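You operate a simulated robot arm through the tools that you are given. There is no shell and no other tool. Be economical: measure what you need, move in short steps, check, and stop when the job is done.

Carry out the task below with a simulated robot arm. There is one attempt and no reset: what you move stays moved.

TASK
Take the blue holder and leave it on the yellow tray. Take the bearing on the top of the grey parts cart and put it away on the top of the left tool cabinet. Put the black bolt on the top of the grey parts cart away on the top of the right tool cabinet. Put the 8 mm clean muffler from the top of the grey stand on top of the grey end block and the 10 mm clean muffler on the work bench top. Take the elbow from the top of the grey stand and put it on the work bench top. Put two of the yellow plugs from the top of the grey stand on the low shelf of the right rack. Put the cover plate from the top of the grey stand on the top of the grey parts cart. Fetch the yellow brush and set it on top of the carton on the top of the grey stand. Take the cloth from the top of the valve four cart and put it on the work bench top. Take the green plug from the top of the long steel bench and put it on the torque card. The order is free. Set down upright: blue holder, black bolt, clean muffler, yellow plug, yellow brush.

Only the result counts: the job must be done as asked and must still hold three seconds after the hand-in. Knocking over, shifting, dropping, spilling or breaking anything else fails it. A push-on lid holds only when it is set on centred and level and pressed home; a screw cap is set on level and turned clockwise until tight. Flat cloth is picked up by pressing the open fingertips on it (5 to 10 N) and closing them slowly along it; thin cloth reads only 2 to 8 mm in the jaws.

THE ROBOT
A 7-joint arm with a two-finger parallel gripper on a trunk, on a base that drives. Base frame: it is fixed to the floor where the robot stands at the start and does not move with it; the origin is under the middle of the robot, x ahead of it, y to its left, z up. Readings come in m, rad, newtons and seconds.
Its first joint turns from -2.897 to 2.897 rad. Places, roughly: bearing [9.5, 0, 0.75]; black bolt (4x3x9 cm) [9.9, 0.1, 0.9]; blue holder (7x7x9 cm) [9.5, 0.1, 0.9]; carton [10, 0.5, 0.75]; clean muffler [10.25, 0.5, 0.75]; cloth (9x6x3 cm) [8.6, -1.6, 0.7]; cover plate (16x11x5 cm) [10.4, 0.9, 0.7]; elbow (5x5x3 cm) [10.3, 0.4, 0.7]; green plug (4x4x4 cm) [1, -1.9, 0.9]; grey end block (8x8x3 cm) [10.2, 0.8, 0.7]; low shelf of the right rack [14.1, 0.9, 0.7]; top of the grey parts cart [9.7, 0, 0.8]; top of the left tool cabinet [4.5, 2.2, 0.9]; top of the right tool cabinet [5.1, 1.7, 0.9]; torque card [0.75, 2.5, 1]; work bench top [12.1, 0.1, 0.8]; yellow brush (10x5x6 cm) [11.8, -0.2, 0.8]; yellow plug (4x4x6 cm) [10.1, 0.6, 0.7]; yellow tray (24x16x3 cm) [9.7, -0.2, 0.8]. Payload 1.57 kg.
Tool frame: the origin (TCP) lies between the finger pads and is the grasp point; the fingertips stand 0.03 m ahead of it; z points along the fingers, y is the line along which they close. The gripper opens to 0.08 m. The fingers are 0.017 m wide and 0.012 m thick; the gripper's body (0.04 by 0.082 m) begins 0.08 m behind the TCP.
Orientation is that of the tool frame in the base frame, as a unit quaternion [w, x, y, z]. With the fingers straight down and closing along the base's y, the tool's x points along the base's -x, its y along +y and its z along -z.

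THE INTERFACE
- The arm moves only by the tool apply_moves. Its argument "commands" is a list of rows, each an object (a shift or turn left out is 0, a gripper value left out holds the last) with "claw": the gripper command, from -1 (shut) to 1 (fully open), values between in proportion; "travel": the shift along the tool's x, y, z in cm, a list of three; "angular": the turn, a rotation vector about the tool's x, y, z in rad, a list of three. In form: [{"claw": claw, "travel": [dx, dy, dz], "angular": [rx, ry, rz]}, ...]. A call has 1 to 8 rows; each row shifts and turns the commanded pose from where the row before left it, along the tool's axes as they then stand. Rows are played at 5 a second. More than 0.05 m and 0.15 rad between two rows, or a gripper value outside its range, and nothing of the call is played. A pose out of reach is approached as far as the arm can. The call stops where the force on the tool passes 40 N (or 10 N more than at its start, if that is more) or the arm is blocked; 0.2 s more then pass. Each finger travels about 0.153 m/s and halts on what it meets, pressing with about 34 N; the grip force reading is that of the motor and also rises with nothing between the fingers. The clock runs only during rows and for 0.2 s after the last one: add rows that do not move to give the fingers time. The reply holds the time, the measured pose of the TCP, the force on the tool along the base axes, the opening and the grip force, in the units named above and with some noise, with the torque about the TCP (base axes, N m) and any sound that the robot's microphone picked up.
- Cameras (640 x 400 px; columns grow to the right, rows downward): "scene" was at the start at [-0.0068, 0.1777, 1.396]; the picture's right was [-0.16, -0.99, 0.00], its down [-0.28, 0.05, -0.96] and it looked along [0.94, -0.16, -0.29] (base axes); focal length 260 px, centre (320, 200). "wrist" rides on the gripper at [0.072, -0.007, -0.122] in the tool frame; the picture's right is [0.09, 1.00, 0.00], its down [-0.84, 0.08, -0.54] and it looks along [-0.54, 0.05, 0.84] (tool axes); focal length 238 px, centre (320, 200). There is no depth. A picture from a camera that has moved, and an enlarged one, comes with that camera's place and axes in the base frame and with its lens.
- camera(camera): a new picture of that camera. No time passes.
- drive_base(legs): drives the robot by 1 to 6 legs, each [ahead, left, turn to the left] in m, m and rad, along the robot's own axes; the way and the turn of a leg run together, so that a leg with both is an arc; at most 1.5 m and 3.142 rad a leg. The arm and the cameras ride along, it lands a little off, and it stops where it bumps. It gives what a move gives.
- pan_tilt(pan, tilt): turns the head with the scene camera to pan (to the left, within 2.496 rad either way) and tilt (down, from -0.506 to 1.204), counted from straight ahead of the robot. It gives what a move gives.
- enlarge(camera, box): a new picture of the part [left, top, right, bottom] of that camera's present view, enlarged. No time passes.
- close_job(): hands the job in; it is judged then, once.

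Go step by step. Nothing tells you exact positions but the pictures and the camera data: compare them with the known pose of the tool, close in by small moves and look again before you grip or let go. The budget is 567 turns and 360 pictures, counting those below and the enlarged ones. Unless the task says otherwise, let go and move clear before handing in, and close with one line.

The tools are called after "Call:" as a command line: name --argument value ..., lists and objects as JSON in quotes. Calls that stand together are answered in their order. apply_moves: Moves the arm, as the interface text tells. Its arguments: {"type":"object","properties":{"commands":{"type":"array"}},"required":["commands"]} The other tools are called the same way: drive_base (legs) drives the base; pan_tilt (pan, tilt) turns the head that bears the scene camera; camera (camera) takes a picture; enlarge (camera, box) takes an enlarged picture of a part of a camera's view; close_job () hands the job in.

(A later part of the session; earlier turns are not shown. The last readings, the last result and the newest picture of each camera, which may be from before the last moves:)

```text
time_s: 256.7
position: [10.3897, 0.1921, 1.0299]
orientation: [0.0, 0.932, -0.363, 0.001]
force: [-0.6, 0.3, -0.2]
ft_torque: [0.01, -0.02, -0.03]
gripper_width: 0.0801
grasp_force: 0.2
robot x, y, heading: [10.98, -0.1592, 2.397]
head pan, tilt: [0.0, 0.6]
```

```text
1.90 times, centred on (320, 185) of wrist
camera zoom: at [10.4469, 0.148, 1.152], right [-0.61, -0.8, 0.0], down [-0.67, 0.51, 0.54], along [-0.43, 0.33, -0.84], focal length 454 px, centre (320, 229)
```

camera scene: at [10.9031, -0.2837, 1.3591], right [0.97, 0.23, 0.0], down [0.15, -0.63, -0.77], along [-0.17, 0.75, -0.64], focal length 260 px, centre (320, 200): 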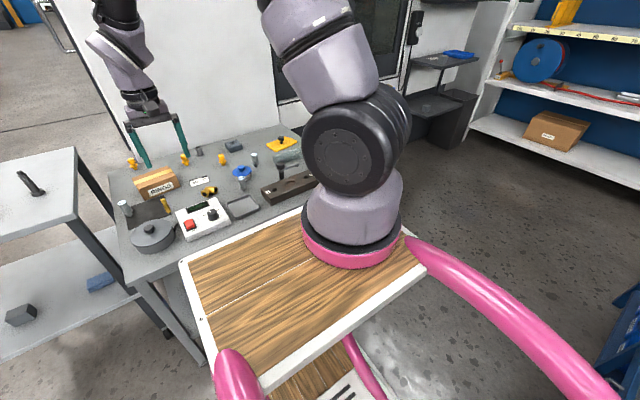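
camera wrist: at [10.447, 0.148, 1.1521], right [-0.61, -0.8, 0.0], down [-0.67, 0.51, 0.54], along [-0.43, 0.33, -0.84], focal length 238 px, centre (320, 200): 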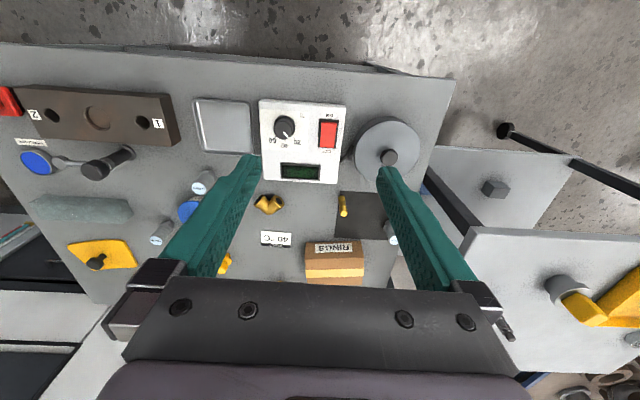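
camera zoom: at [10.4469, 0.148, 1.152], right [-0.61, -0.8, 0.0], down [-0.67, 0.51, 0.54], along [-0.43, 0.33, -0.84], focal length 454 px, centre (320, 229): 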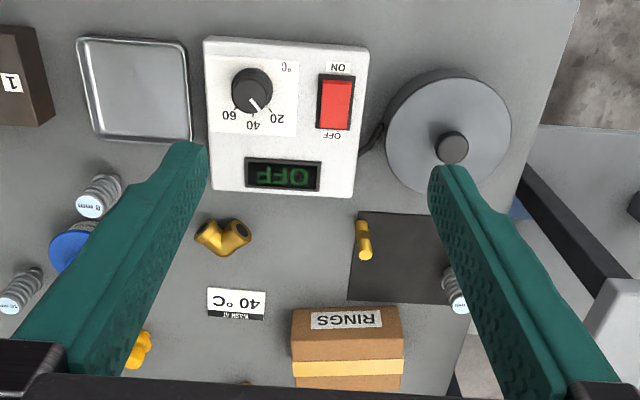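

Items identified: three mufflers (12 mm on the mat, 8 mm, and one more), three yellow plugs, brass elbow, grey end block, yellow cover plate. I inch closer to the stand to gain reach.

Call:
drive_base --legs '[[0.17, -0.1, 0]]'

Call:
pan_tilt --pan 0.5 --tilt 1.1

Call:
camera --camera "scene"

Call:
pan_tilt --pan -0.15 --tilt 0.7

Call:
camera --camera "scene"

```text
time_s: 258.3
position: [10.3299, 0.3805, 1.0297]
orientation: [0.001, 0.932, -0.362, 0.001]
force: [0.2, 0.2, 0.2]
ft_torque: [0.01, 0.0, -0.01]
gripper_width: 0.0799
grasp_force: 0.1
robot x, y, heading: [10.9144, 0.0288, 2.401]
head pan, tilt: [0.0, 0.6]
```

```text
time_s: 259.2
position: [10.3301, 0.381, 1.0308]
orientation: [-0.001, 0.932, -0.361, 0.001]
force: [0.0, -0.2, 0.5]
ft_torque: [0.0, 0.01, -0.02]
gripper_width: 0.08
grasp_force: 0.1
robot x, y, heading: [10.9161, 0.0296, 2.399]
head pan, tilt: [0.499, 1.1]
```

```text
281 pictures are left
camera scene: at [10.802, -0.1601, 1.3291], right [0.24, 0.97, 0.0], down [0.86, -0.21, -0.45], along [-0.44, 0.11, -0.89], focal length 260 px, centre (320, 200)
```

scene: 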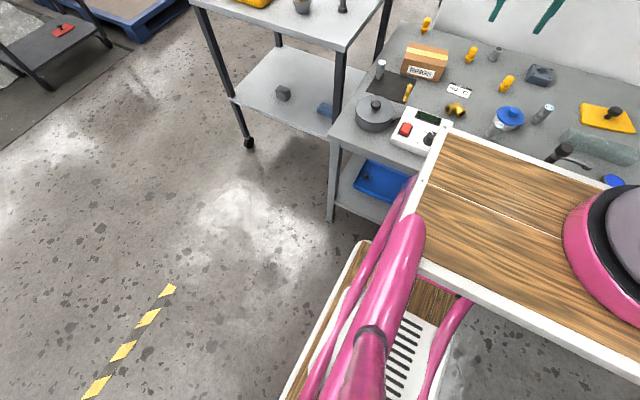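

```text
time_s: 260.3
position: [10.3288, 0.3814, 1.0295]
orientation: [0.0, 0.932, -0.362, 0.001]
force: [0.6, -0.7, -0.1]
ft_torque: [-0.04, -0.01, 0.0]
gripper_width: 0.08
grasp_force: 0.1
robot x, y, heading: [10.9187, 0.0314, 2.401]
head pan, tilt: [-0.15, 0.7]
```

```text
280 pictures are left
camera scene: at [10.8099, -0.1093, 1.359], right [0.78, 0.63, 0.0], down [0.41, -0.5, -0.76], along [-0.48, 0.59, -0.64], focal length 260 px, centre (320, 200)
```

scene: 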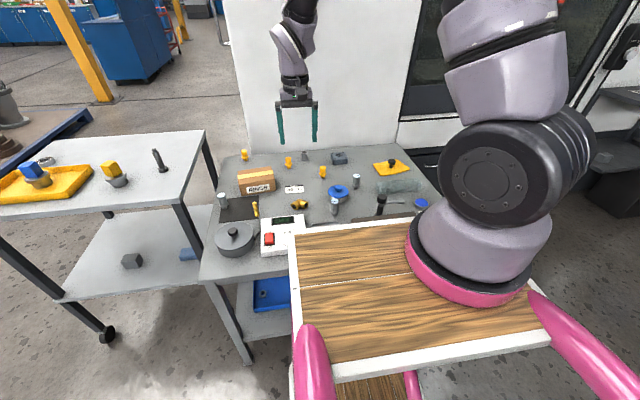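

Margin to the stand is fine. I check the muffler labels closely.

Call:
enlarge --camera "scene" --box '[325, 165, 375, 215]'

Call:
camera --camera "wrist"

```text
8.00 times, centred on (350, 190) of scene
camera zoom: at [10.8099, -0.1093, 1.359], right [0.78, 0.63, 0.0], down [0.41, -0.5, -0.76], along [-0.48, 0.59, -0.64], focal length 2082 px, centre (80, 280)
```

zoom: 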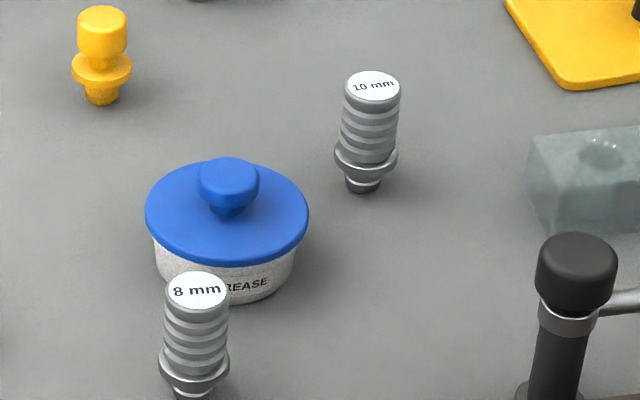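

```text
278 pictures are left
camera wrist: at [10.3863, 0.3376, 1.152], right [-0.6, -0.8, 0.0], down [-0.67, 0.51, 0.54], along [-0.43, 0.33, -0.84], focal length 238 px, centre (320, 200)
```

wrist: 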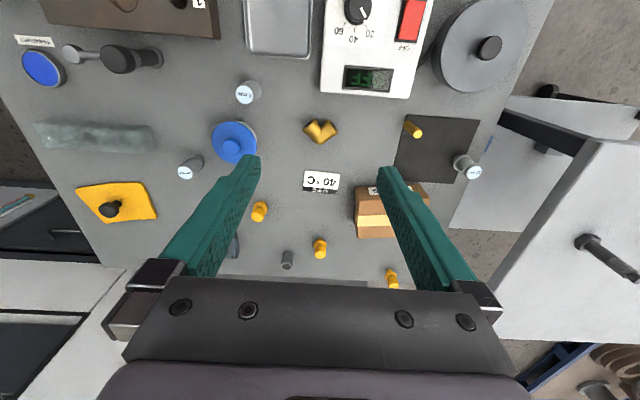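

Labels are clear: 8 mm near the blue cup, 10 mm behind it. I go over the 8 mm muffler.

Call:
apply_moves --commands '[{"claw": 0.3, "travel": [0, -4, 0]}, {"travel": [0, -4, 0]}, {"travel": [0, -3.7, 0]}, {"travel": [0, 0, 4]}, {"travel": [0, 0, 4]}, {"travel": [0, 0, 4]}, {"travel": [0, 0, 3]}, {}]'

Call:
camera --camera "wrist"

Call:
enlarge --camera "scene" --box '[290, 140, 390, 220]'

```text
time_s: 262.1
position: [10.409, 0.466, 0.8796]
orientation: [0.001, 0.932, -0.362, 0.0]
force: [0.1, -0.2, 1.0]
ft_torque: [-0.02, -0.01, 0.01]
gripper_width: 0.0521
grasp_force: 0.0
robot x, y, heading: [10.9143, 0.0272, 2.397]
head pan, tilt: [-0.15, 0.7]
```

```text
277 pictures are left
camera wrist: at [10.4657, 0.4232, 1.0017], right [-0.6, -0.8, 0.0], down [-0.67, 0.51, 0.54], along [-0.43, 0.33, -0.84], focal length 238 px, centre (320, 200)
```

wrist: 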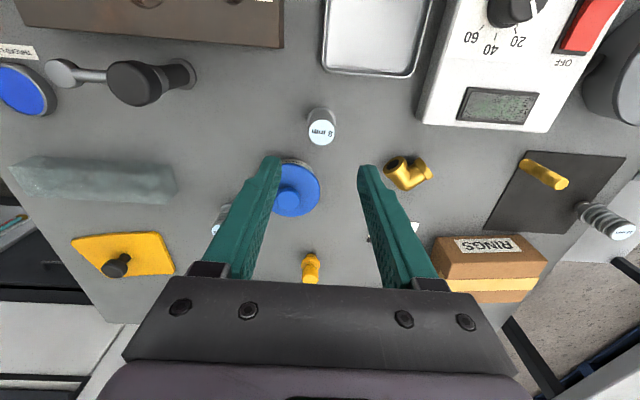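

```text
5.00 times, centred on (340, 180) of scene
camera zoom: at [10.81, -0.1092, 1.3591], right [0.78, 0.63, 0.0], down [0.41, -0.5, -0.76], along [-0.48, 0.59, -0.64], focal length 1301 px, centre (220, 300)
```

zoom: 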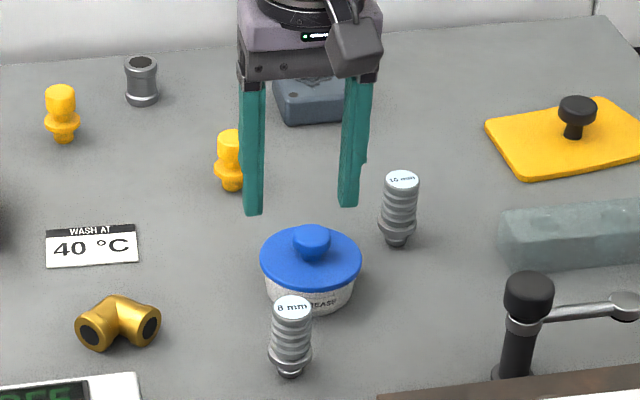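

Aligned exactly. I descend to the body of the muffler and grip.

Call:
apply_moves --commands '[{"travel": [0, 0, 4]}, {"travel": [0, 0, 4]}, {"travel": [0, 0, 3]}, {}]'

Call:
enlarge --camera "scene" --box '[310, 160, 370, 220]'

Call:
camera --camera "wrist"

```text
time_s: 263.1
position: [10.4094, 0.4693, 0.7712]
orientation: [0.0, 0.932, -0.362, 0.0]
force: [-0.7, 0.1, -0.1]
ft_torque: [0.01, -0.02, 0.0]
gripper_width: 0.052
grasp_force: 0.1
robot x, y, heading: [10.9195, 0.0297, 2.401]
head pan, tilt: [-0.15, 0.7]
```

```text
6.67 times, centred on (340, 190) of scene
camera zoom: at [10.81, -0.1092, 1.3591], right [0.78, 0.63, 0.0], down [0.41, -0.5, -0.76], along [-0.48, 0.59, -0.64], focal length 1735 px, centre (187, 267)
```

zoom: 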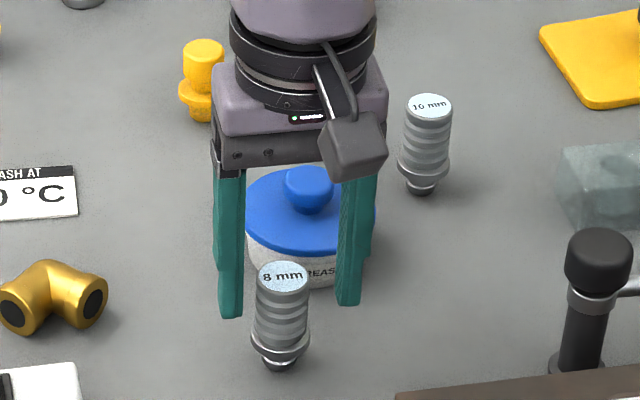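

```text
274 pictures are left
camera wrist: at [10.4663, 0.4254, 0.8922], right [-0.6, -0.8, 0.0], down [-0.67, 0.51, 0.54], along [-0.43, 0.33, -0.84], focal length 238 px, centre (320, 200)
```

wrist: 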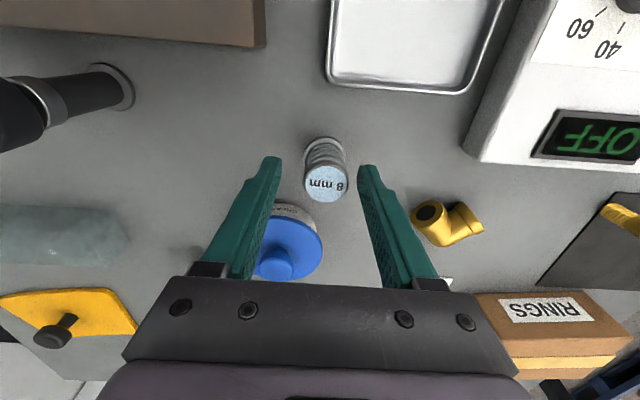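

Call:
apply_moves --commands '[{"travel": [0.4, 0.4, 1.0]}, {"travel": [0, 0, 0.8]}, {}, {"claw": -0.2}, {"claw": -0.6}, {"claw": -1}, {}, {}]'

Call:
enlarge --camera "scene" --box '[310, 160, 370, 220]'

```text
time_s: 264.9
position: [10.4083, 0.4629, 0.7527]
orientation: [0.001, 0.932, -0.362, 0.001]
force: [-0.3, -0.7, -0.3]
ft_torque: [-0.01, 0.0, -0.01]
gripper_width: 0.0316
grasp_force: 33.6
robot x, y, heading: [10.9126, 0.031, 2.4]
head pan, tilt: [-0.15, 0.7]
```

```text
6.67 times, centred on (340, 190) of scene
camera zoom: at [10.8099, -0.1092, 1.3591], right [0.78, 0.63, 0.0], down [0.41, -0.5, -0.76], along [-0.48, 0.59, -0.64], focal length 1735 px, centre (187, 267)
```

zoom: 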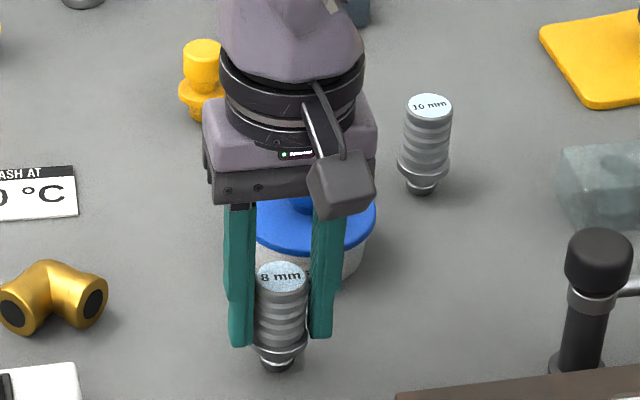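

Gripped. Lift and carry towards the grey end block, then look.

Call:
apply_moves --commands '[{"travel": [0, 0, -4.5]}, {"travel": [0, 0, -4.5]}, {"travel": [0, 0, -4.5]}, {"travel": [-4.6, -1.5, 0]}, {"travel": [-4.6, -1.5, 0]}, {"travel": [-4.6, -1.5, 0]}, {"travel": [-4.6, -1.5, 0]}, {"travel": [-4.6, -1.5, 0]}]'

Call:
camera --camera "wrist"

Call:
camera --camera "scene"

```text
time_s: 266.7
position: [10.2874, 0.6704, 0.8854]
orientation: [0.0, 0.932, -0.362, 0.001]
force: [0.1, -0.5, -0.1]
ft_torque: [0.02, -0.02, 0.02]
gripper_width: 0.0316
grasp_force: 34.1
robot x, y, heading: [10.9181, 0.031, 2.407]
head pan, tilt: [-0.15, 0.7]
```

```text
272 pictures are left
camera wrist: at [10.3443, 0.6272, 1.0069], right [-0.6, -0.8, 0.0], down [-0.67, 0.51, 0.54], along [-0.43, 0.33, -0.84], focal length 238 px, centre (320, 200)
```

wrist: 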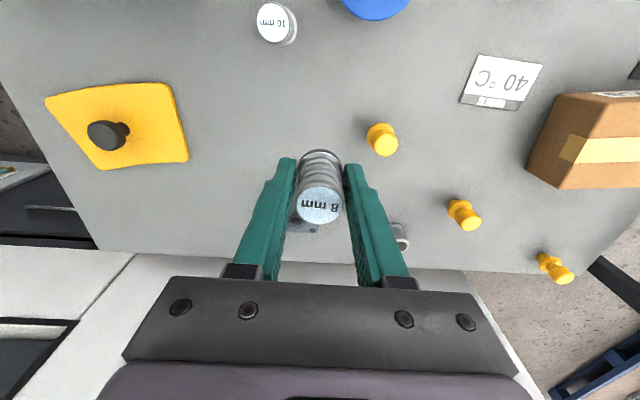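

```text
271 pictures are left
camera scene: at [10.8101, -0.1096, 1.359], right [0.78, 0.63, 0.0], down [0.41, -0.5, -0.77], along [-0.48, 0.59, -0.64], focal length 260 px, centre (320, 200)
```

scene: 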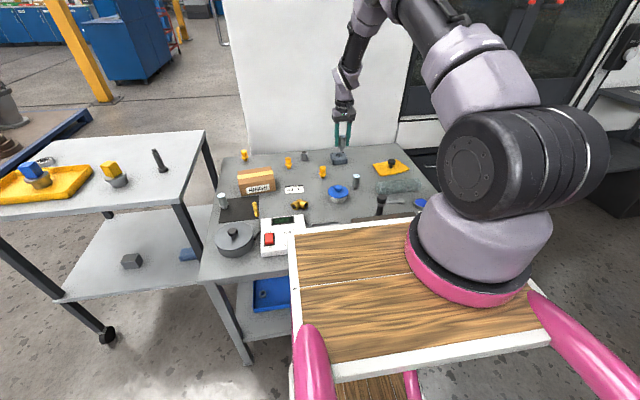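

Call:
apply_moves --commands '[{"travel": [-4, -0.7, 0]}, {"travel": [-4, -0.7, 0]}, {"travel": [-3, -0.6, 0]}, {}, {}]'

Call:
enlarge --camera "scene" --box '[300, 110, 380, 180]'

Call:
camera --camera "wrist"

```text
time_s: 267.9
position: [10.2218, 0.7621, 0.885]
orientation: [0.0, 0.933, -0.361, 0.001]
force: [-0.5, -0.4, -0.3]
ft_torque: [-0.04, 0.01, 0.01]
gripper_width: 0.0275
grasp_force: 34.2
robot x, y, heading: [10.9183, 0.0294, 2.396]
head pan, tilt: [-0.15, 0.7]
```

```text
5.71 times, centred on (340, 145) of scene
camera zoom: at [10.8099, -0.1092, 1.3591], right [0.78, 0.63, 0.0], down [0.41, -0.5, -0.76], along [-0.48, 0.59, -0.64], focal length 1487 px, centre (206, 514)
```

zoom: 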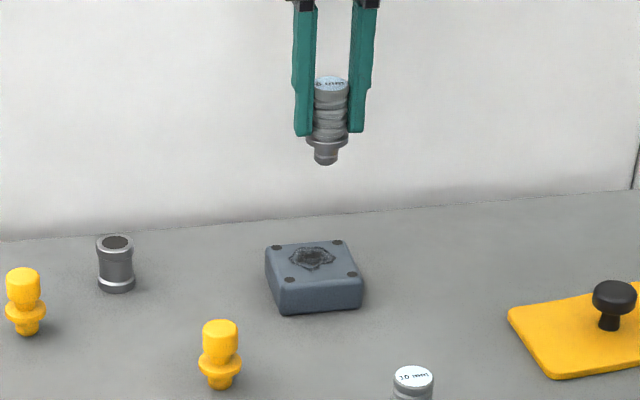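

```text
269 pictures are left
camera wrist: at [10.2779, 0.7183, 1.0073], right [-0.6, -0.8, 0.0], down [-0.67, 0.51, 0.54], along [-0.43, 0.33, -0.84], focal length 238 px, centre (320, 200)
```

wrist: 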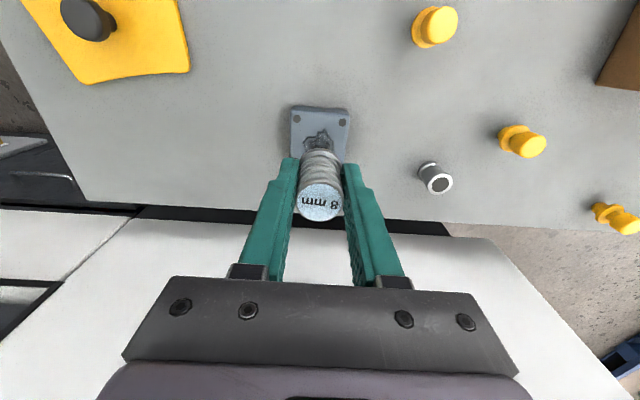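

Call:
enlarge --camera "scene" --box '[325, 145, 355, 167]'

Call:
enlarge --camera "wrist" --box '[270, 90, 370, 230]'

```text
16.00 times, centred on (340, 156) of scene
camera zoom: at [10.8099, -0.1092, 1.3591], right [0.78, 0.63, 0.0], down [0.41, -0.5, -0.76], along [-0.48, 0.59, -0.64], focal length 4165 px, centre (0, 904)
```

zoom: 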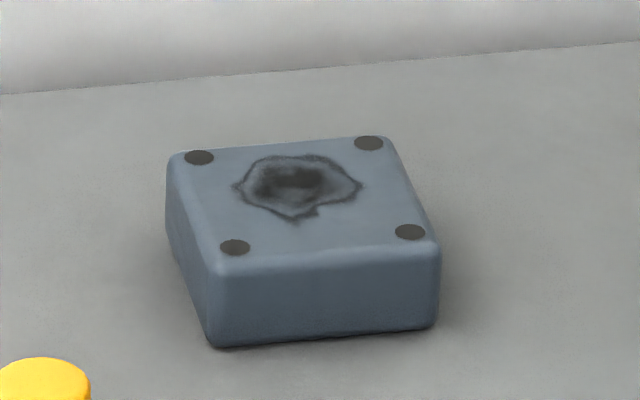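

```text
2.86 times, centred on (320, 160) of wrist
camera zoom: at [10.2779, 0.7183, 1.0073], right [-0.6, -0.8, 0.0], down [-0.67, 0.51, 0.54], along [-0.43, 0.33, -0.84], focal length 681 px, centre (320, 314)
```

zoom: 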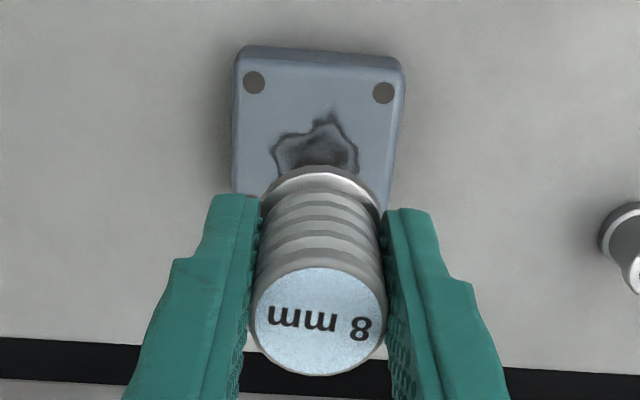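

The dark patch is only a stain. The muffler is over the near half of the block; I shift slightly and lower it.

Call:
apply_moves --commands '[{"travel": [-0.8, 0, 3]}, {"travel": [0, 0, 3]}, {"travel": [0, 0, 2]}, {}]'

Call:
enlarge --camera "scene" --box '[310, 130, 370, 172]'

Call:
enlarge --camera "wrist" --box '[250, 70, 390, 230]'

```text
time_s: 268.9
position: [10.2171, 0.7669, 0.806]
orientation: [0.0, 0.932, -0.362, 0.001]
force: [-0.2, 0.0, -0.9]
ft_torque: [0.0, 0.01, -0.03]
gripper_width: 0.0276
grasp_force: 34.0
robot x, y, heading: [10.9159, 0.0277, 2.404]
head pan, tilt: [-0.15, 0.7]
```

```text
9.52 times, centred on (340, 151) of scene
camera zoom: at [10.8099, -0.1092, 1.3591], right [0.78, 0.63, 0.0], down [0.41, -0.5, -0.76], along [-0.48, 0.59, -0.64], focal length 2479 px, centre (130, 667)
```

zoom: 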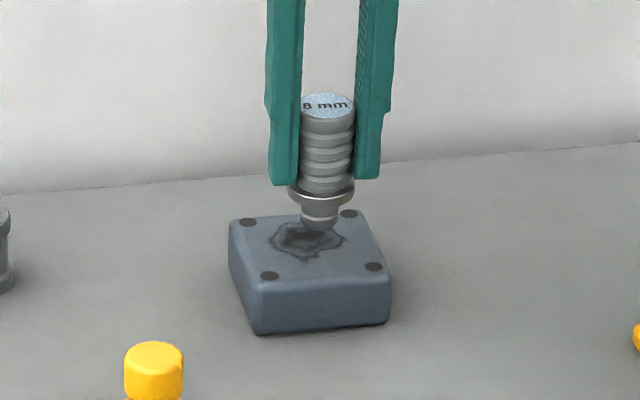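

```text
2.50 times, centred on (320, 150) of wrist
camera zoom: at [10.273, 0.7235, 0.9279], right [-0.6, -0.8, 0.0], down [-0.67, 0.51, 0.54], along [-0.43, 0.33, -0.84], focal length 596 px, centre (320, 325)
```

zoom: 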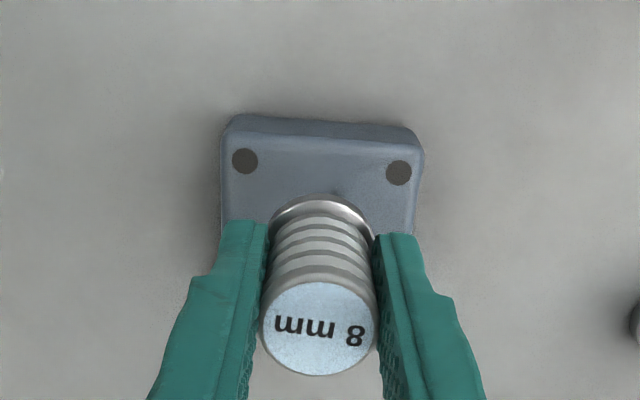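

Call:
apply_moves --commands '[{"travel": [0, 0, 1.2]}, {"travel": [0, 0, 0.5]}, {}, {"travel": [0, 0, 0.4]}, {}]'

Call:
enlarge --camera "scene" --box '[310, 130, 370, 172]'

```text
time_s: 270.1
position: [10.2163, 0.7663, 0.7856]
orientation: [0.0, 0.933, -0.361, 0.0]
force: [1.2, 0.1, 5.3]
ft_torque: [0.12, -0.09, -0.03]
gripper_width: 0.0276
grasp_force: 34.3
robot x, y, heading: [10.9158, 0.0277, 2.405]
head pan, tilt: [-0.15, 0.7]
```

```text
9.52 times, centred on (340, 151) of scene
camera zoom: at [10.8101, -0.1093, 1.3591], right [0.78, 0.63, 0.0], down [0.41, -0.5, -0.77], along [-0.48, 0.59, -0.64], focal length 2479 px, centre (130, 667)
```

zoom: 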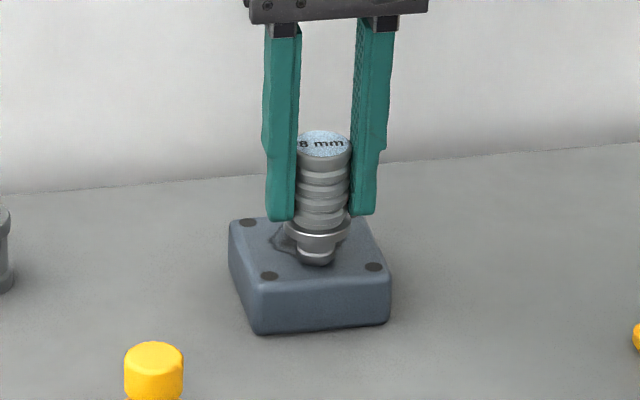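

It rests on the block. Release gently and rise.

Call:
apply_moves --commands '[{"claw": -0.3}, {"claw": -0.1}, {"claw": 0.2}, {"claw": 0.4}, {"travel": [0, 0, -4]}, {"travel": [0, 0, -4]}, {"travel": [0, 0, -4]}]'

Call:
enlarge --camera "scene" --box '[310, 130, 370, 172]'

Call:
camera --camera "wrist"

```text
time_s: 271.7
position: [10.2172, 0.7659, 0.904]
orientation: [0.0, 0.932, -0.362, 0.001]
force: [-0.6, 0.2, -1.1]
ft_torque: [-0.03, -0.01, 0.01]
gripper_width: 0.0563
grasp_force: 0.1
robot x, y, heading: [10.9194, 0.0282, 2.401]
head pan, tilt: [-0.15, 0.7]
```

```text
9.52 times, centred on (340, 151) of scene
camera zoom: at [10.8097, -0.1089, 1.3591], right [0.78, 0.63, 0.0], down [0.41, -0.5, -0.76], along [-0.48, 0.59, -0.64], focal length 2479 px, centre (130, 667)
```

zoom: 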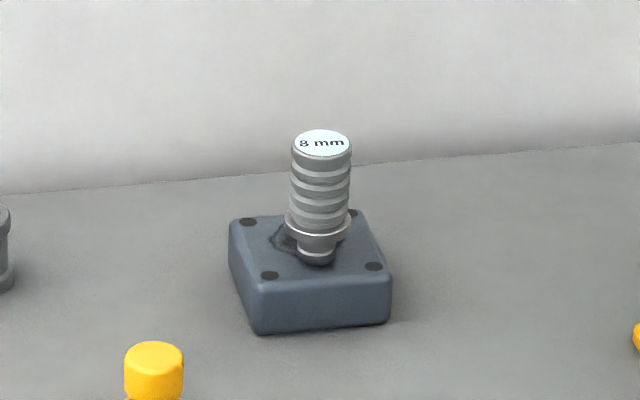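

```text
262 pictures are left
camera wrist: at [10.2736, 0.7223, 1.0268], right [-0.6, -0.8, 0.0], down [-0.67, 0.51, 0.54], along [-0.43, 0.33, -0.84], focal length 238 px, centre (320, 200)
```

wrist: 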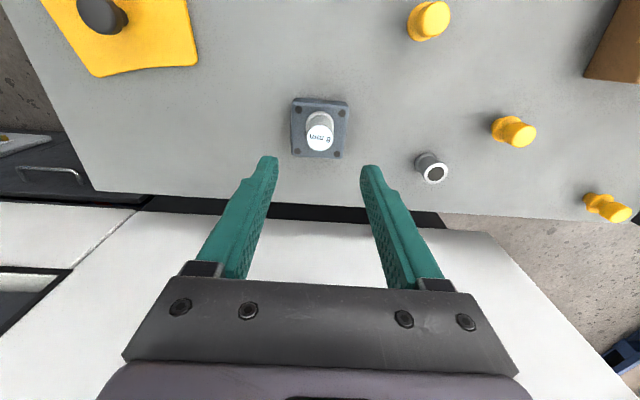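

The 8 mm muffler stands on the block. Now I look at the bench and rack behind me on the right.

Call:
pan_tilt --pan -1.6 --tilt 0.5

Call:
camera --camera "scene"

Call:
pan_tilt --pan -2.3 --tilt 0.5

Call:
camera --camera "scene"

```text
time_s: 273.2
position: [10.2173, 0.7663, 0.9049]
orientation: [0.0, 0.932, -0.362, 0.001]
force: [-0.4, 0.0, 0.4]
ft_torque: [-0.01, 0.05, -0.01]
gripper_width: 0.0559
grasp_force: 0.0
robot x, y, heading: [10.9187, 0.0313, 2.4]
head pan, tilt: [-1.6, 0.499]
```

```text
261 pictures are left
camera scene: at [10.9266, -0.1098, 1.3768], right [0.72, -0.7, 0.0], down [-0.33, -0.34, -0.88], along [0.61, 0.63, -0.48], focal length 260 px, centre (320, 200)
```

scene: 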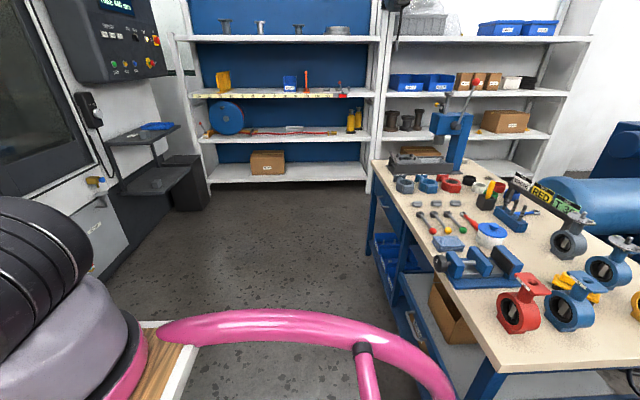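

```text
time_s: 274.3
position: [10.2168, 0.7652, 0.9051]
orientation: [0.0, 0.932, -0.361, 0.0]
force: [-0.2, -0.3, 0.6]
ft_torque: [0.01, 0.02, 0.0]
gripper_width: 0.0562
grasp_force: 0.1
robot x, y, heading: [10.9154, 0.0308, 2.406]
head pan, tilt: [-2.3, 0.499]
```

```text
260 pictures are left
camera scene: at [10.9539, -0.1659, 1.3768], right [0.1, -0.99, 0.0], down [-0.48, -0.05, -0.88], along [0.87, 0.09, -0.48], focal length 260 px, centre (320, 200)
```

scene: 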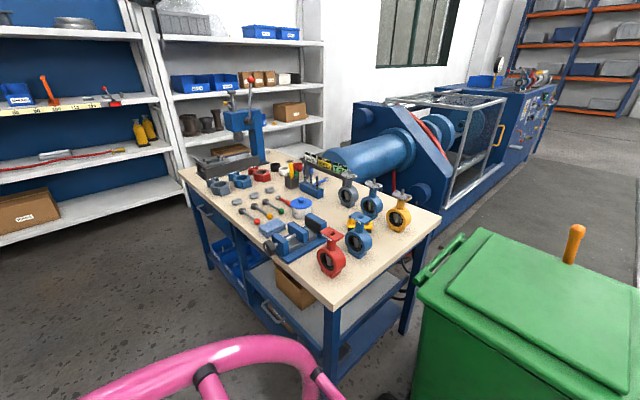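

The bench is just behind my right. Best plan: stand in the corridor between stand and bench, facing along it, and work to both sides. I retract the arm, go back to the lane, turn, and drive in.

Call:
apply_moves --commands '[{"travel": [0, 0, -5]}, {"travel": [0, 0, -5]}, {"travel": [4, 0, -5]}, {"travel": [5, 0, 0]}, {"travel": [5, 0, 0]}, {"travel": [5, 0, 0]}, {"travel": [5, 0, 0]}, {"travel": [5, 0, 0]}]'

Call:
drive_base --legs '[[0, 0.9, 0], [-0.28, 0, 0], [0, 0, -1.565]]'

Call:
pan_tilt --pan 0.0 --tilt 0.7

Call:
camera --camera "scene"

```text
refused: row 3 steps farther than a row can; nothing moved
```

```text
time_s: 284.5
position: [11.2547, -0.1456, 0.9053]
orientation: [-0.001, -0.395, 0.919, 0.0]
force: [0.6, 0.5, 0.5]
ft_torque: [0.02, -0.02, -0.01]
gripper_width: 0.056
grasp_force: 0.1
robot x, y, heading: [10.5084, -0.8338, 0.814]
head pan, tilt: [-2.3, 0.499]
```

```text
time_s: 286.6
position: [11.2556, -0.1455, 0.9045]
orientation: [-0.001, -0.395, 0.919, 0.0]
force: [0.0, 0.1, -0.3]
ft_torque: [0.04, -0.01, -0.01]
gripper_width: 0.0559
grasp_force: 0.1
robot x, y, heading: [10.5068, -0.8281, 0.807]
head pan, tilt: [0.0, 0.7]
```

```text
259 pictures are left
camera scene: at [10.358, -0.7082, 1.3591], right [0.72, -0.69, 0.0], down [-0.44, -0.47, -0.76], along [0.53, 0.55, -0.64], focal length 260 px, centre (320, 200)
```

scene: 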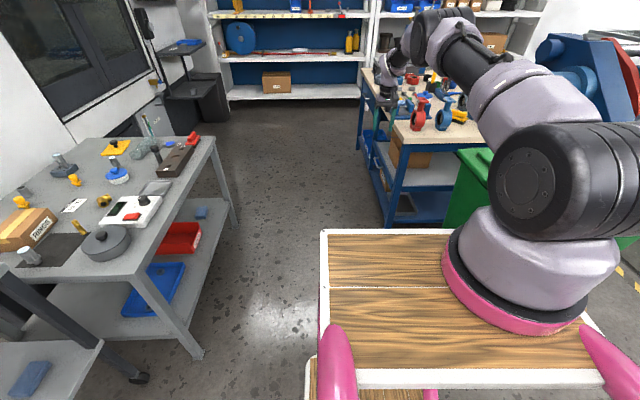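

The arm retract was refused while the base drove with the arm extended; I must check the cart and the stand for disturbance.

Call:
pan_tilt --pan 1.2 --tilt 0.6

Call:
camera --camera "scene"

Call:
enlarge --camera "scene" --box '[200, 100, 440, 250]'

```text
time_s: 288.0
position: [11.256, -0.1462, 0.9048]
orientation: [-0.001, -0.395, 0.919, -0.001]
force: [0.9, -0.7, -0.3]
ft_torque: [-0.01, 0.03, -0.03]
gripper_width: 0.056
grasp_force: 0.0
robot x, y, heading: [10.5057, -0.8297, 0.812]
head pan, tilt: [1.201, 0.6]
```

```text
258 pictures are left
camera scene: at [10.2618, -0.6897, 1.3677], right [0.9, 0.43, 0.0], down [0.24, -0.51, -0.83], along [-0.35, 0.75, -0.56], focal length 260 px, centre (320, 200)
```

scene: 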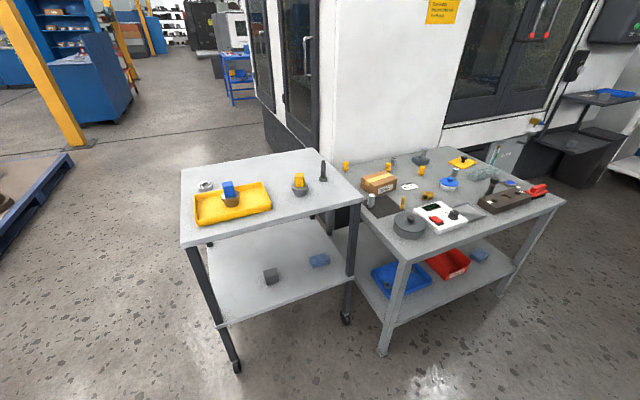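

```text
2.67 times, centred on (320, 175) of scene
camera zoom: at [10.2618, -0.6897, 1.3677], right [0.9, 0.43, 0.0], down [0.24, -0.51, -0.83], along [-0.35, 0.75, -0.56], focal length 694 px, centre (320, 267)
```

zoom: 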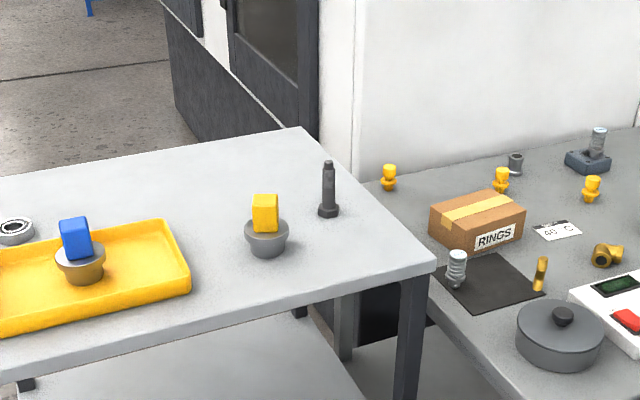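

Everything is undisturbed. Now I retract and raise the arm.

Call:
apply_moves --commands '[{"travel": [5, 0, 0]}, {"travel": [4, 0, -2.9]}, {"travel": [4, 0, -2.9]}, {"travel": [4, 0, -2.9]}, {"travel": [4, 0, -2.9]}, {"travel": [4, 0, -2.9]}, {"travel": [4, 0, 0]}, {"travel": [4, 0, 0]}]'

Call:
pan_tilt --pan 0.2 --tilt 0.9

Call:
camera --camera "scene"

```text
time_s: 289.8
position: [11.0262, -0.3844, 1.0495]
orientation: [-0.001, -0.394, 0.919, 0.0]
force: [-0.2, 0.5, -0.5]
ft_torque: [0.0, 0.03, -0.02]
gripper_width: 0.0561
grasp_force: 0.0
robot x, y, heading: [10.5083, -0.8288, 0.808]
head pan, tilt: [1.201, 0.6]
```

```text
time_s: 291.1
position: [11.0275, -0.3837, 1.0501]
orientation: [-0.001, -0.395, 0.919, 0.0]
force: [0.5, -0.2, -0.4]
ft_torque: [-0.03, -0.01, 0.0]
gripper_width: 0.0559
grasp_force: 0.1
robot x, y, heading: [10.5047, -0.8313, 0.806]
head pan, tilt: [0.201, 0.901]
```

```text
256 pictures are left
camera scene: at [10.3395, -0.7057, 1.3429], right [0.85, -0.53, 0.0], down [-0.42, -0.66, -0.62], along [0.33, 0.53, -0.78], focal length 260 px, centre (320, 200)
```

scene: 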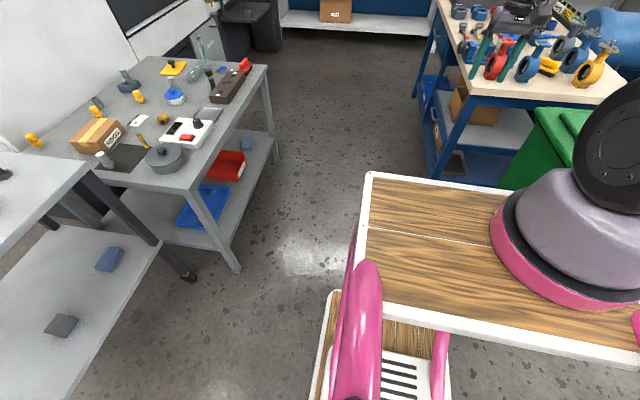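

Clear corridor. I drive in between stand and bench.

Call:
drive_base --legs '[[0, 0.33, 0.028], [0.88, 0, 0]]'

Call:
pan_tilt --pan 1.2 --tilt 0.7

Call:
camera --camera "scene"

Call:
pan_tilt --pan -0.9 --tilt 0.6

Call:
camera --camera "scene"

```text
time_s: 297.6
position: [11.3682, 0.5155, 1.0502]
orientation: [-0.001, -0.408, 0.913, 0.0]
force: [0.1, 0.4, -0.3]
ft_torque: [-0.03, -0.02, 0.01]
gripper_width: 0.0561
grasp_force: 0.0
robot x, y, heading: [10.8604, 0.0533, 0.842]
head pan, tilt: [0.201, 0.901]
```

```text
time_s: 298.8
position: [11.3684, 0.5159, 1.0501]
orientation: [-0.001, -0.408, 0.913, 0.0]
force: [0.5, 0.4, -0.3]
ft_torque: [-0.02, 0.03, -0.01]
gripper_width: 0.0559
grasp_force: 0.0
robot x, y, heading: [10.8608, 0.0544, 0.837]
head pan, tilt: [1.201, 0.7]
```

```text
255 pictures are left
camera scene: at [10.6143, 0.1847, 1.3591], right [0.89, 0.45, 0.0], down [0.29, -0.57, -0.76], along [-0.35, 0.68, -0.64], focal length 260 px, centre (320, 200)
```

scene: 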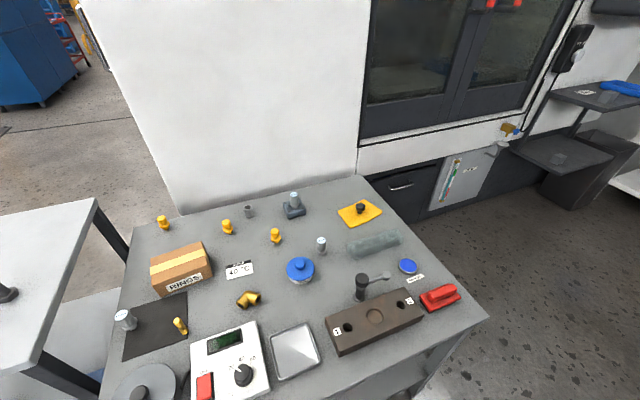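

```text
time_s: 300.8
position: [11.3669, 0.5156, 1.0491]
orientation: [-0.001, -0.409, 0.913, 0.0]
force: [0.7, -0.1, -0.4]
ft_torque: [0.01, 0.03, 0.02]
gripper_width: 0.056
grasp_force: 0.1
robot x, y, heading: [10.8605, 0.0552, 0.835]
head pan, tilt: [-0.901, 0.6]
```

```text
254 pictures are left
camera scene: at [10.7409, 0.1037, 1.3677], right [-0.06, -1.0, 0.0], down [-0.56, 0.03, -0.83], along [0.82, -0.05, -0.56], focal length 260 px, centre (320, 200)
```

scene: 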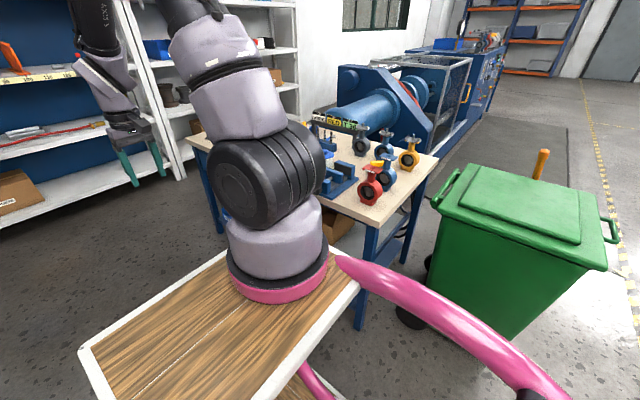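

Excellent positions. I swing the arm left in an arc over the stand towards the 10 mm muffler (three calls).

Call:
apply_moves --commands '[{"travel": [0, 4.9, 0], "angular": [0, 0, -0.0757]}, {"travel": [0, 4.9, 0], "angular": [0, 0, -0.0757]}, {"travel": [0, 4.9, 0], "angular": [0, 0, -0.0757]}, {"travel": [0, 4.9, 0], "angular": [0, 0, -0.0757]}, {"travel": [0, 4.9, 0], "angular": [0, 0, -0.0757]}, {"travel": [0, 4.9, 0], "angular": [0, 0, -0.0757]}, {"travel": [0, 4.9, 0], "angular": [0, 0, -0.0757]}, {"travel": [0, 4.9, 0], "angular": [0, 0, -0.0757]}]'

Call:
apply_moves --commands '[{"travel": [0, 4.9, 0], "angular": [0, 0, -0.0757]}, {"travel": [0, 4.9, 0], "angular": [0, 0, -0.0757]}, {"travel": [0, 4.9, 0], "angular": [0, 0, -0.0757]}, {"travel": [0, 4.9, 0], "angular": [0, 0, -0.0757]}, {"travel": [0, 4.9, 0], "angular": [0, 0, -0.0757]}, {"travel": [0, 4.9, 0], "angular": [0, 0, -0.0757]}, {"travel": [0, 4.9, 0], "angular": [0, 0, -0.0757]}, {"travel": [0, 4.9, 0], "angular": [0, 0, -0.0757]}]'

Call:
apply_moves --commands '[{"travel": [0, 4.9, 0], "angular": [0, 0, -0.0757]}, {"travel": [0, 4.9, 0], "angular": [0, 0, -0.0757]}, {"travel": [0, 4.9, 0], "angular": [0, 0, -0.0757]}, {"travel": [0, 4.9, 0], "angular": [0, 0, -0.0757]}, {}]'

Call:
camera --camera "wrist"

```text
time_s: 302.6
position: [11.021, 0.6888, 1.0492]
orientation: [0.0, -0.662, 0.749, -0.001]
force: [1.1, 0.2, 0.2]
ft_torque: [0.01, 0.06, 0.0]
gripper_width: 0.0559
grasp_force: 0.1
robot x, y, heading: [10.862, 0.0551, 0.84]
head pan, tilt: [-0.901, 0.6]
```

```text
time_s: 304.4
position: [10.6386, 0.6368, 1.0485]
orientation: [0.0, 0.856, -0.518, -0.001]
force: [0.2, 1.1, -0.6]
ft_torque: [-0.03, 0.04, 0.01]
gripper_width: 0.0558
grasp_force: 0.1
robot x, y, heading: [10.8595, 0.0527, 0.836]
head pan, tilt: [-0.901, 0.6]
```

```text
time_s: 305.6
position: [10.4772, 0.5245, 1.0513]
orientation: [0.0, 0.924, -0.382, -0.001]
force: [-0.5, 0.1, -0.8]
ft_torque: [-0.01, 0.01, 0.01]
gripper_width: 0.056
grasp_force: 0.1
robot x, y, heading: [10.8587, 0.0536, 0.841]
head pan, tilt: [-0.901, 0.6]
```

```text
253 pictures are left
camera wrist: at [10.5318, 0.4785, 1.1728], right [-0.64, -0.77, 0.0], down [-0.65, 0.54, 0.54], along [-0.42, 0.35, -0.84], focal length 238 px, centre (320, 200)
```

wrist: 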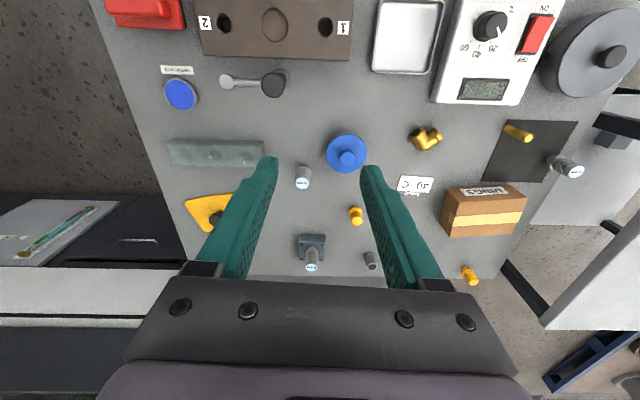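

Call:
apply_moves --commands '[{"claw": 0.3, "travel": [-4.9, -0.6, 0]}, {"travel": [-4.9, -0.6, 0]}, {"travel": [-4.9, -0.6, 0]}, {"travel": [0, 0, 4.5]}, {"travel": [0, 0, 4.5]}, {"travel": [0, 0, 4.5]}, {"travel": [0, 0, 4]}, {}]'

Call:
pan_tilt --pan 1.2 --tilt 0.7

Call:
camera --camera "wrist"

Call:
enlarge --camera "scene" --box '[230, 160, 390, 290]'

```text
time_s: 307.4
position: [10.4044, 0.6176, 0.8724]
orientation: [0.0, 0.924, -0.383, 0.0]
force: [0.3, 0.5, 0.3]
ft_torque: [-0.05, 0.01, -0.02]
gripper_width: 0.0521
grasp_force: 0.2
out of reach, approached as far as the arm can: row 3
robot x, y, heading: [10.863, 0.0538, 0.839]
head pan, tilt: [-0.901, 0.6]
```

```text
time_s: 309.4
position: [10.4045, 0.6174, 0.8734]
orientation: [0.001, 0.924, -0.382, -0.001]
force: [0.6, 0.2, -0.1]
ft_torque: [0.0, 0.01, -0.02]
gripper_width: 0.0519
grasp_force: 0.1
robot x, y, heading: [10.8609, 0.0541, 0.843]
head pan, tilt: [1.201, 0.7]
```

```text
252 pictures are left
camera wrist: at [10.4592, 0.5712, 0.9947], right [-0.64, -0.77, 0.0], down [-0.65, 0.54, 0.54], along [-0.42, 0.35, -0.84], focal length 238 px, centre (320, 200)
```

wrist: 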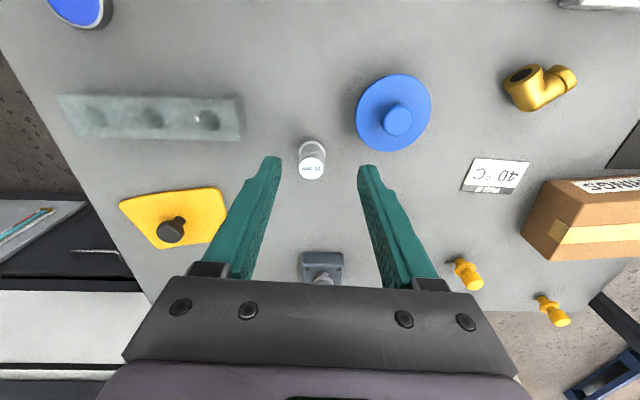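

```text
3.08 times, centred on (310, 225) of scene
camera zoom: at [10.6141, 0.1848, 1.3591], right [0.89, 0.45, 0.0], down [0.29, -0.57, -0.76], along [-0.35, 0.68, -0.64], focal length 801 px, centre (351, 123)
```

zoom: 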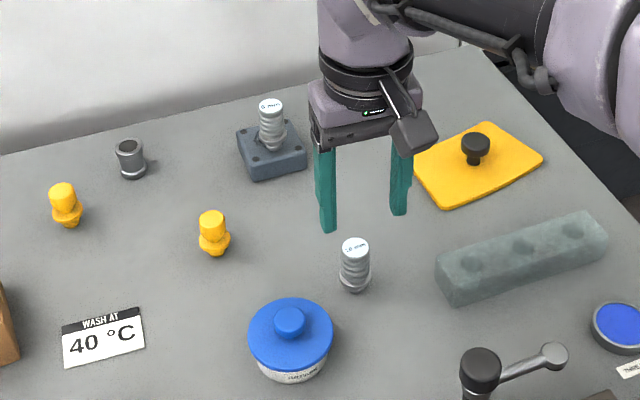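

Call:
apply_moves --commands '[{"travel": [-1.6, -0.3, 2]}, {"travel": [-1.6, -0.2, 2]}, {"travel": [0, 0, 2]}, {}]'

Call:
camera --camera "wrist"

Call:
enlarge --camera "scene" --box '[280, 200, 360, 270]'

```text
time_s: 310.4
position: [10.4115, 0.6148, 0.8114]
orientation: [0.001, 0.924, -0.382, 0.0]
force: [0.2, 0.3, -0.7]
ft_torque: [0.02, -0.01, -0.02]
gripper_width: 0.052
grasp_force: 0.0
out of reach, approached as far as the arm can: row 1, 2, 3
robot x, y, heading: [10.8584, 0.0553, 0.839]
head pan, tilt: [1.201, 0.7]
```

```text
250 pictures are left
camera wrist: at [10.4667, 0.5694, 0.9327], right [-0.64, -0.77, 0.0], down [-0.65, 0.54, 0.54], along [-0.42, 0.35, -0.84], focal length 238 px, centre (320, 200)
```

wrist: 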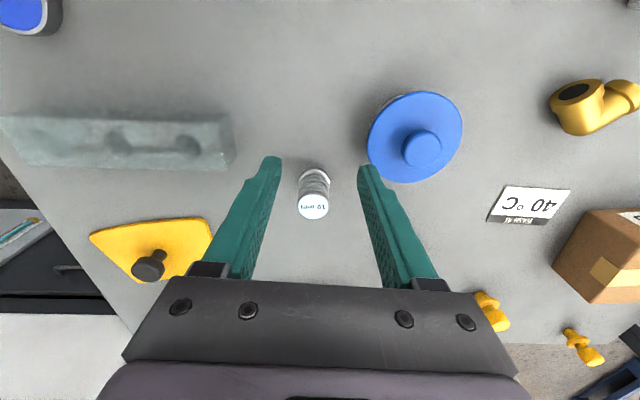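

```text
5.71 times, centred on (320, 235) of scene
camera zoom: at [10.6141, 0.1847, 1.3591], right [0.89, 0.45, 0.0], down [0.29, -0.57, -0.76], along [-0.35, 0.68, -0.64], focal length 1487 px, centre (320, 0)
```

zoom: 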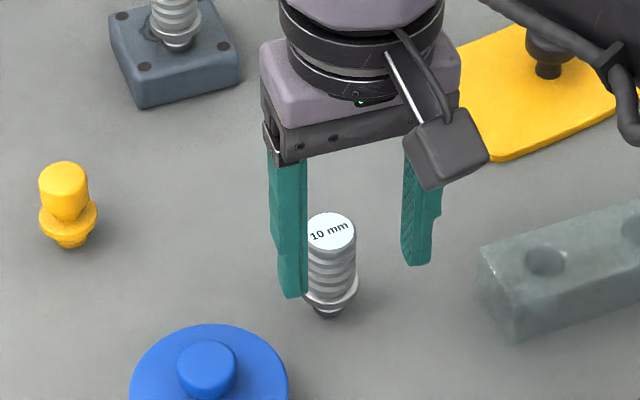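

The arm claims to be at its reach limit here, which is surprising. I look at the arm's configuration.

Call:
pan_tilt --pan 0.5 --tilt 0.5

Call:
camera --camera "scene"

```text
time_s: 311.5
position: [10.4122, 0.6153, 0.8109]
orientation: [0.001, 0.924, -0.382, 0.001]
force: [-0.5, 0.1, -0.2]
ft_torque: [-0.01, 0.04, -0.02]
gripper_width: 0.0517
grasp_force: 0.1
robot x, y, heading: [10.8583, 0.0547, 0.843]
head pan, tilt: [0.499, 0.499]
```

```text
248 pictures are left
camera scene: at [10.6733, 0.1976, 1.3768], right [0.97, -0.23, 0.0], down [-0.11, -0.47, -0.88], along [0.2, 0.85, -0.48], focal length 260 px, centre (320, 200)
```

scene: 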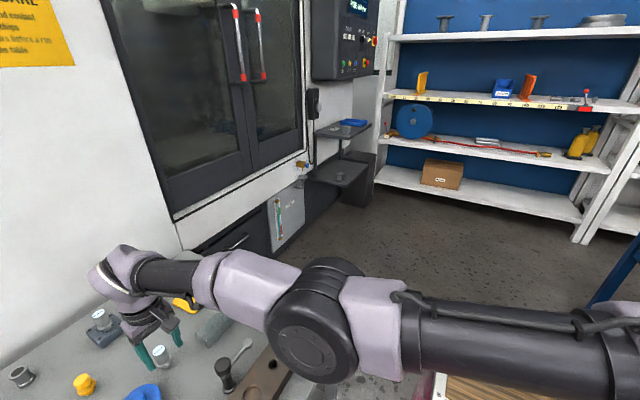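

The shoulder sits right of centre, so reach to the left is only ~0.72 m from my axis. I raise the tool and then slide the base 9 cm nearer the stand.

Call:
apply_moves --commands '[{"travel": [2, 0, -4]}, {"travel": [2, 0, -4]}, {}]'

Call:
drive_base --legs '[[0.0, 0.09, 0]]'

Call:
camera --camera "wrist"

```text
time_s: 312.3
position: [10.4006, 0.6124, 0.8862]
orientation: [0.0, 0.924, -0.382, 0.001]
force: [-0.2, -0.5, -1.6]
ft_torque: [0.0, 0.0, 0.02]
gripper_width: 0.0515
grasp_force: 0.0
out of reach, approached as far as the arm can: row 1, 2
robot x, y, heading: [10.8613, 0.0556, 0.84]
head pan, tilt: [0.499, 0.499]
```

```text
time_s: 313.4
position: [10.3303, 0.674, 0.8861]
orientation: [0.0, 0.924, -0.382, 0.0]
force: [0.0, -0.2, 0.0]
ft_torque: [0.01, 0.02, -0.01]
gripper_width: 0.0519
grasp_force: 0.2
robot x, y, heading: [10.79, 0.1153, 0.841]
head pan, tilt: [0.499, 0.499]
```

```text
247 pictures are left
camera wrist: at [10.385, 0.6281, 1.0087], right [-0.64, -0.77, 0.0], down [-0.65, 0.54, 0.54], along [-0.42, 0.34, -0.84], focal length 238 px, centre (320, 200)
```

wrist: 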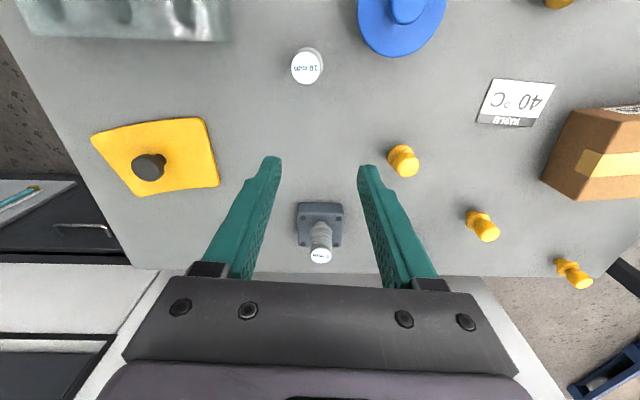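

Call:
apply_moves --commands '[{"travel": [3, -0.9, 0]}, {"travel": [3, -0.9, 0]}, {}]'

Call:
camera --camera "wrist"

```text
time_s: 314.2
position: [10.3301, 0.6734, 0.886]
orientation: [0.0, 0.925, -0.381, 0.001]
force: [0.3, 0.8, 0.5]
ft_torque: [-0.01, -0.02, 0.02]
gripper_width: 0.0519
grasp_force: 0.2
out of reach, approached as far as the arm can: row 1, 2
robot x, y, heading: [10.7921, 0.1164, 0.842]
head pan, tilt: [0.499, 0.499]
```

```text
246 pictures are left
camera wrist: at [10.3851, 0.6281, 1.0087], right [-0.64, -0.77, 0.0], down [-0.65, 0.54, 0.54], along [-0.42, 0.34, -0.84], focal length 238 px, centre (320, 200)
```

wrist: 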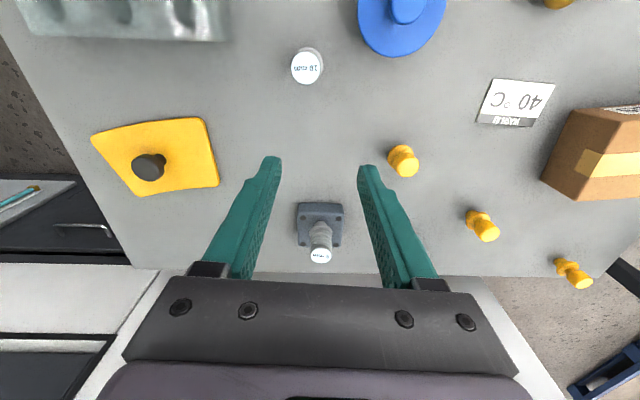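

Call:
apply_moves --commands '[{"travel": [4, 0, -1]}, {"travel": [4, 0, -1]}, {"travel": [4, 0, -1]}, {}]'

```text
time_s: 315.2
position: [10.3236, 0.6643, 0.897]
orientation: [0.001, 0.924, -0.383, 0.001]
force: [0.4, 0.2, -0.3]
ft_torque: [-0.03, 0.02, -0.01]
gripper_width: 0.052
grasp_force: 0.0
out of reach, approached as far as the arm can: row 1, 2, 3
robot x, y, heading: [10.7907, 0.1141, 0.84]
head pan, tilt: [0.499, 0.499]
```

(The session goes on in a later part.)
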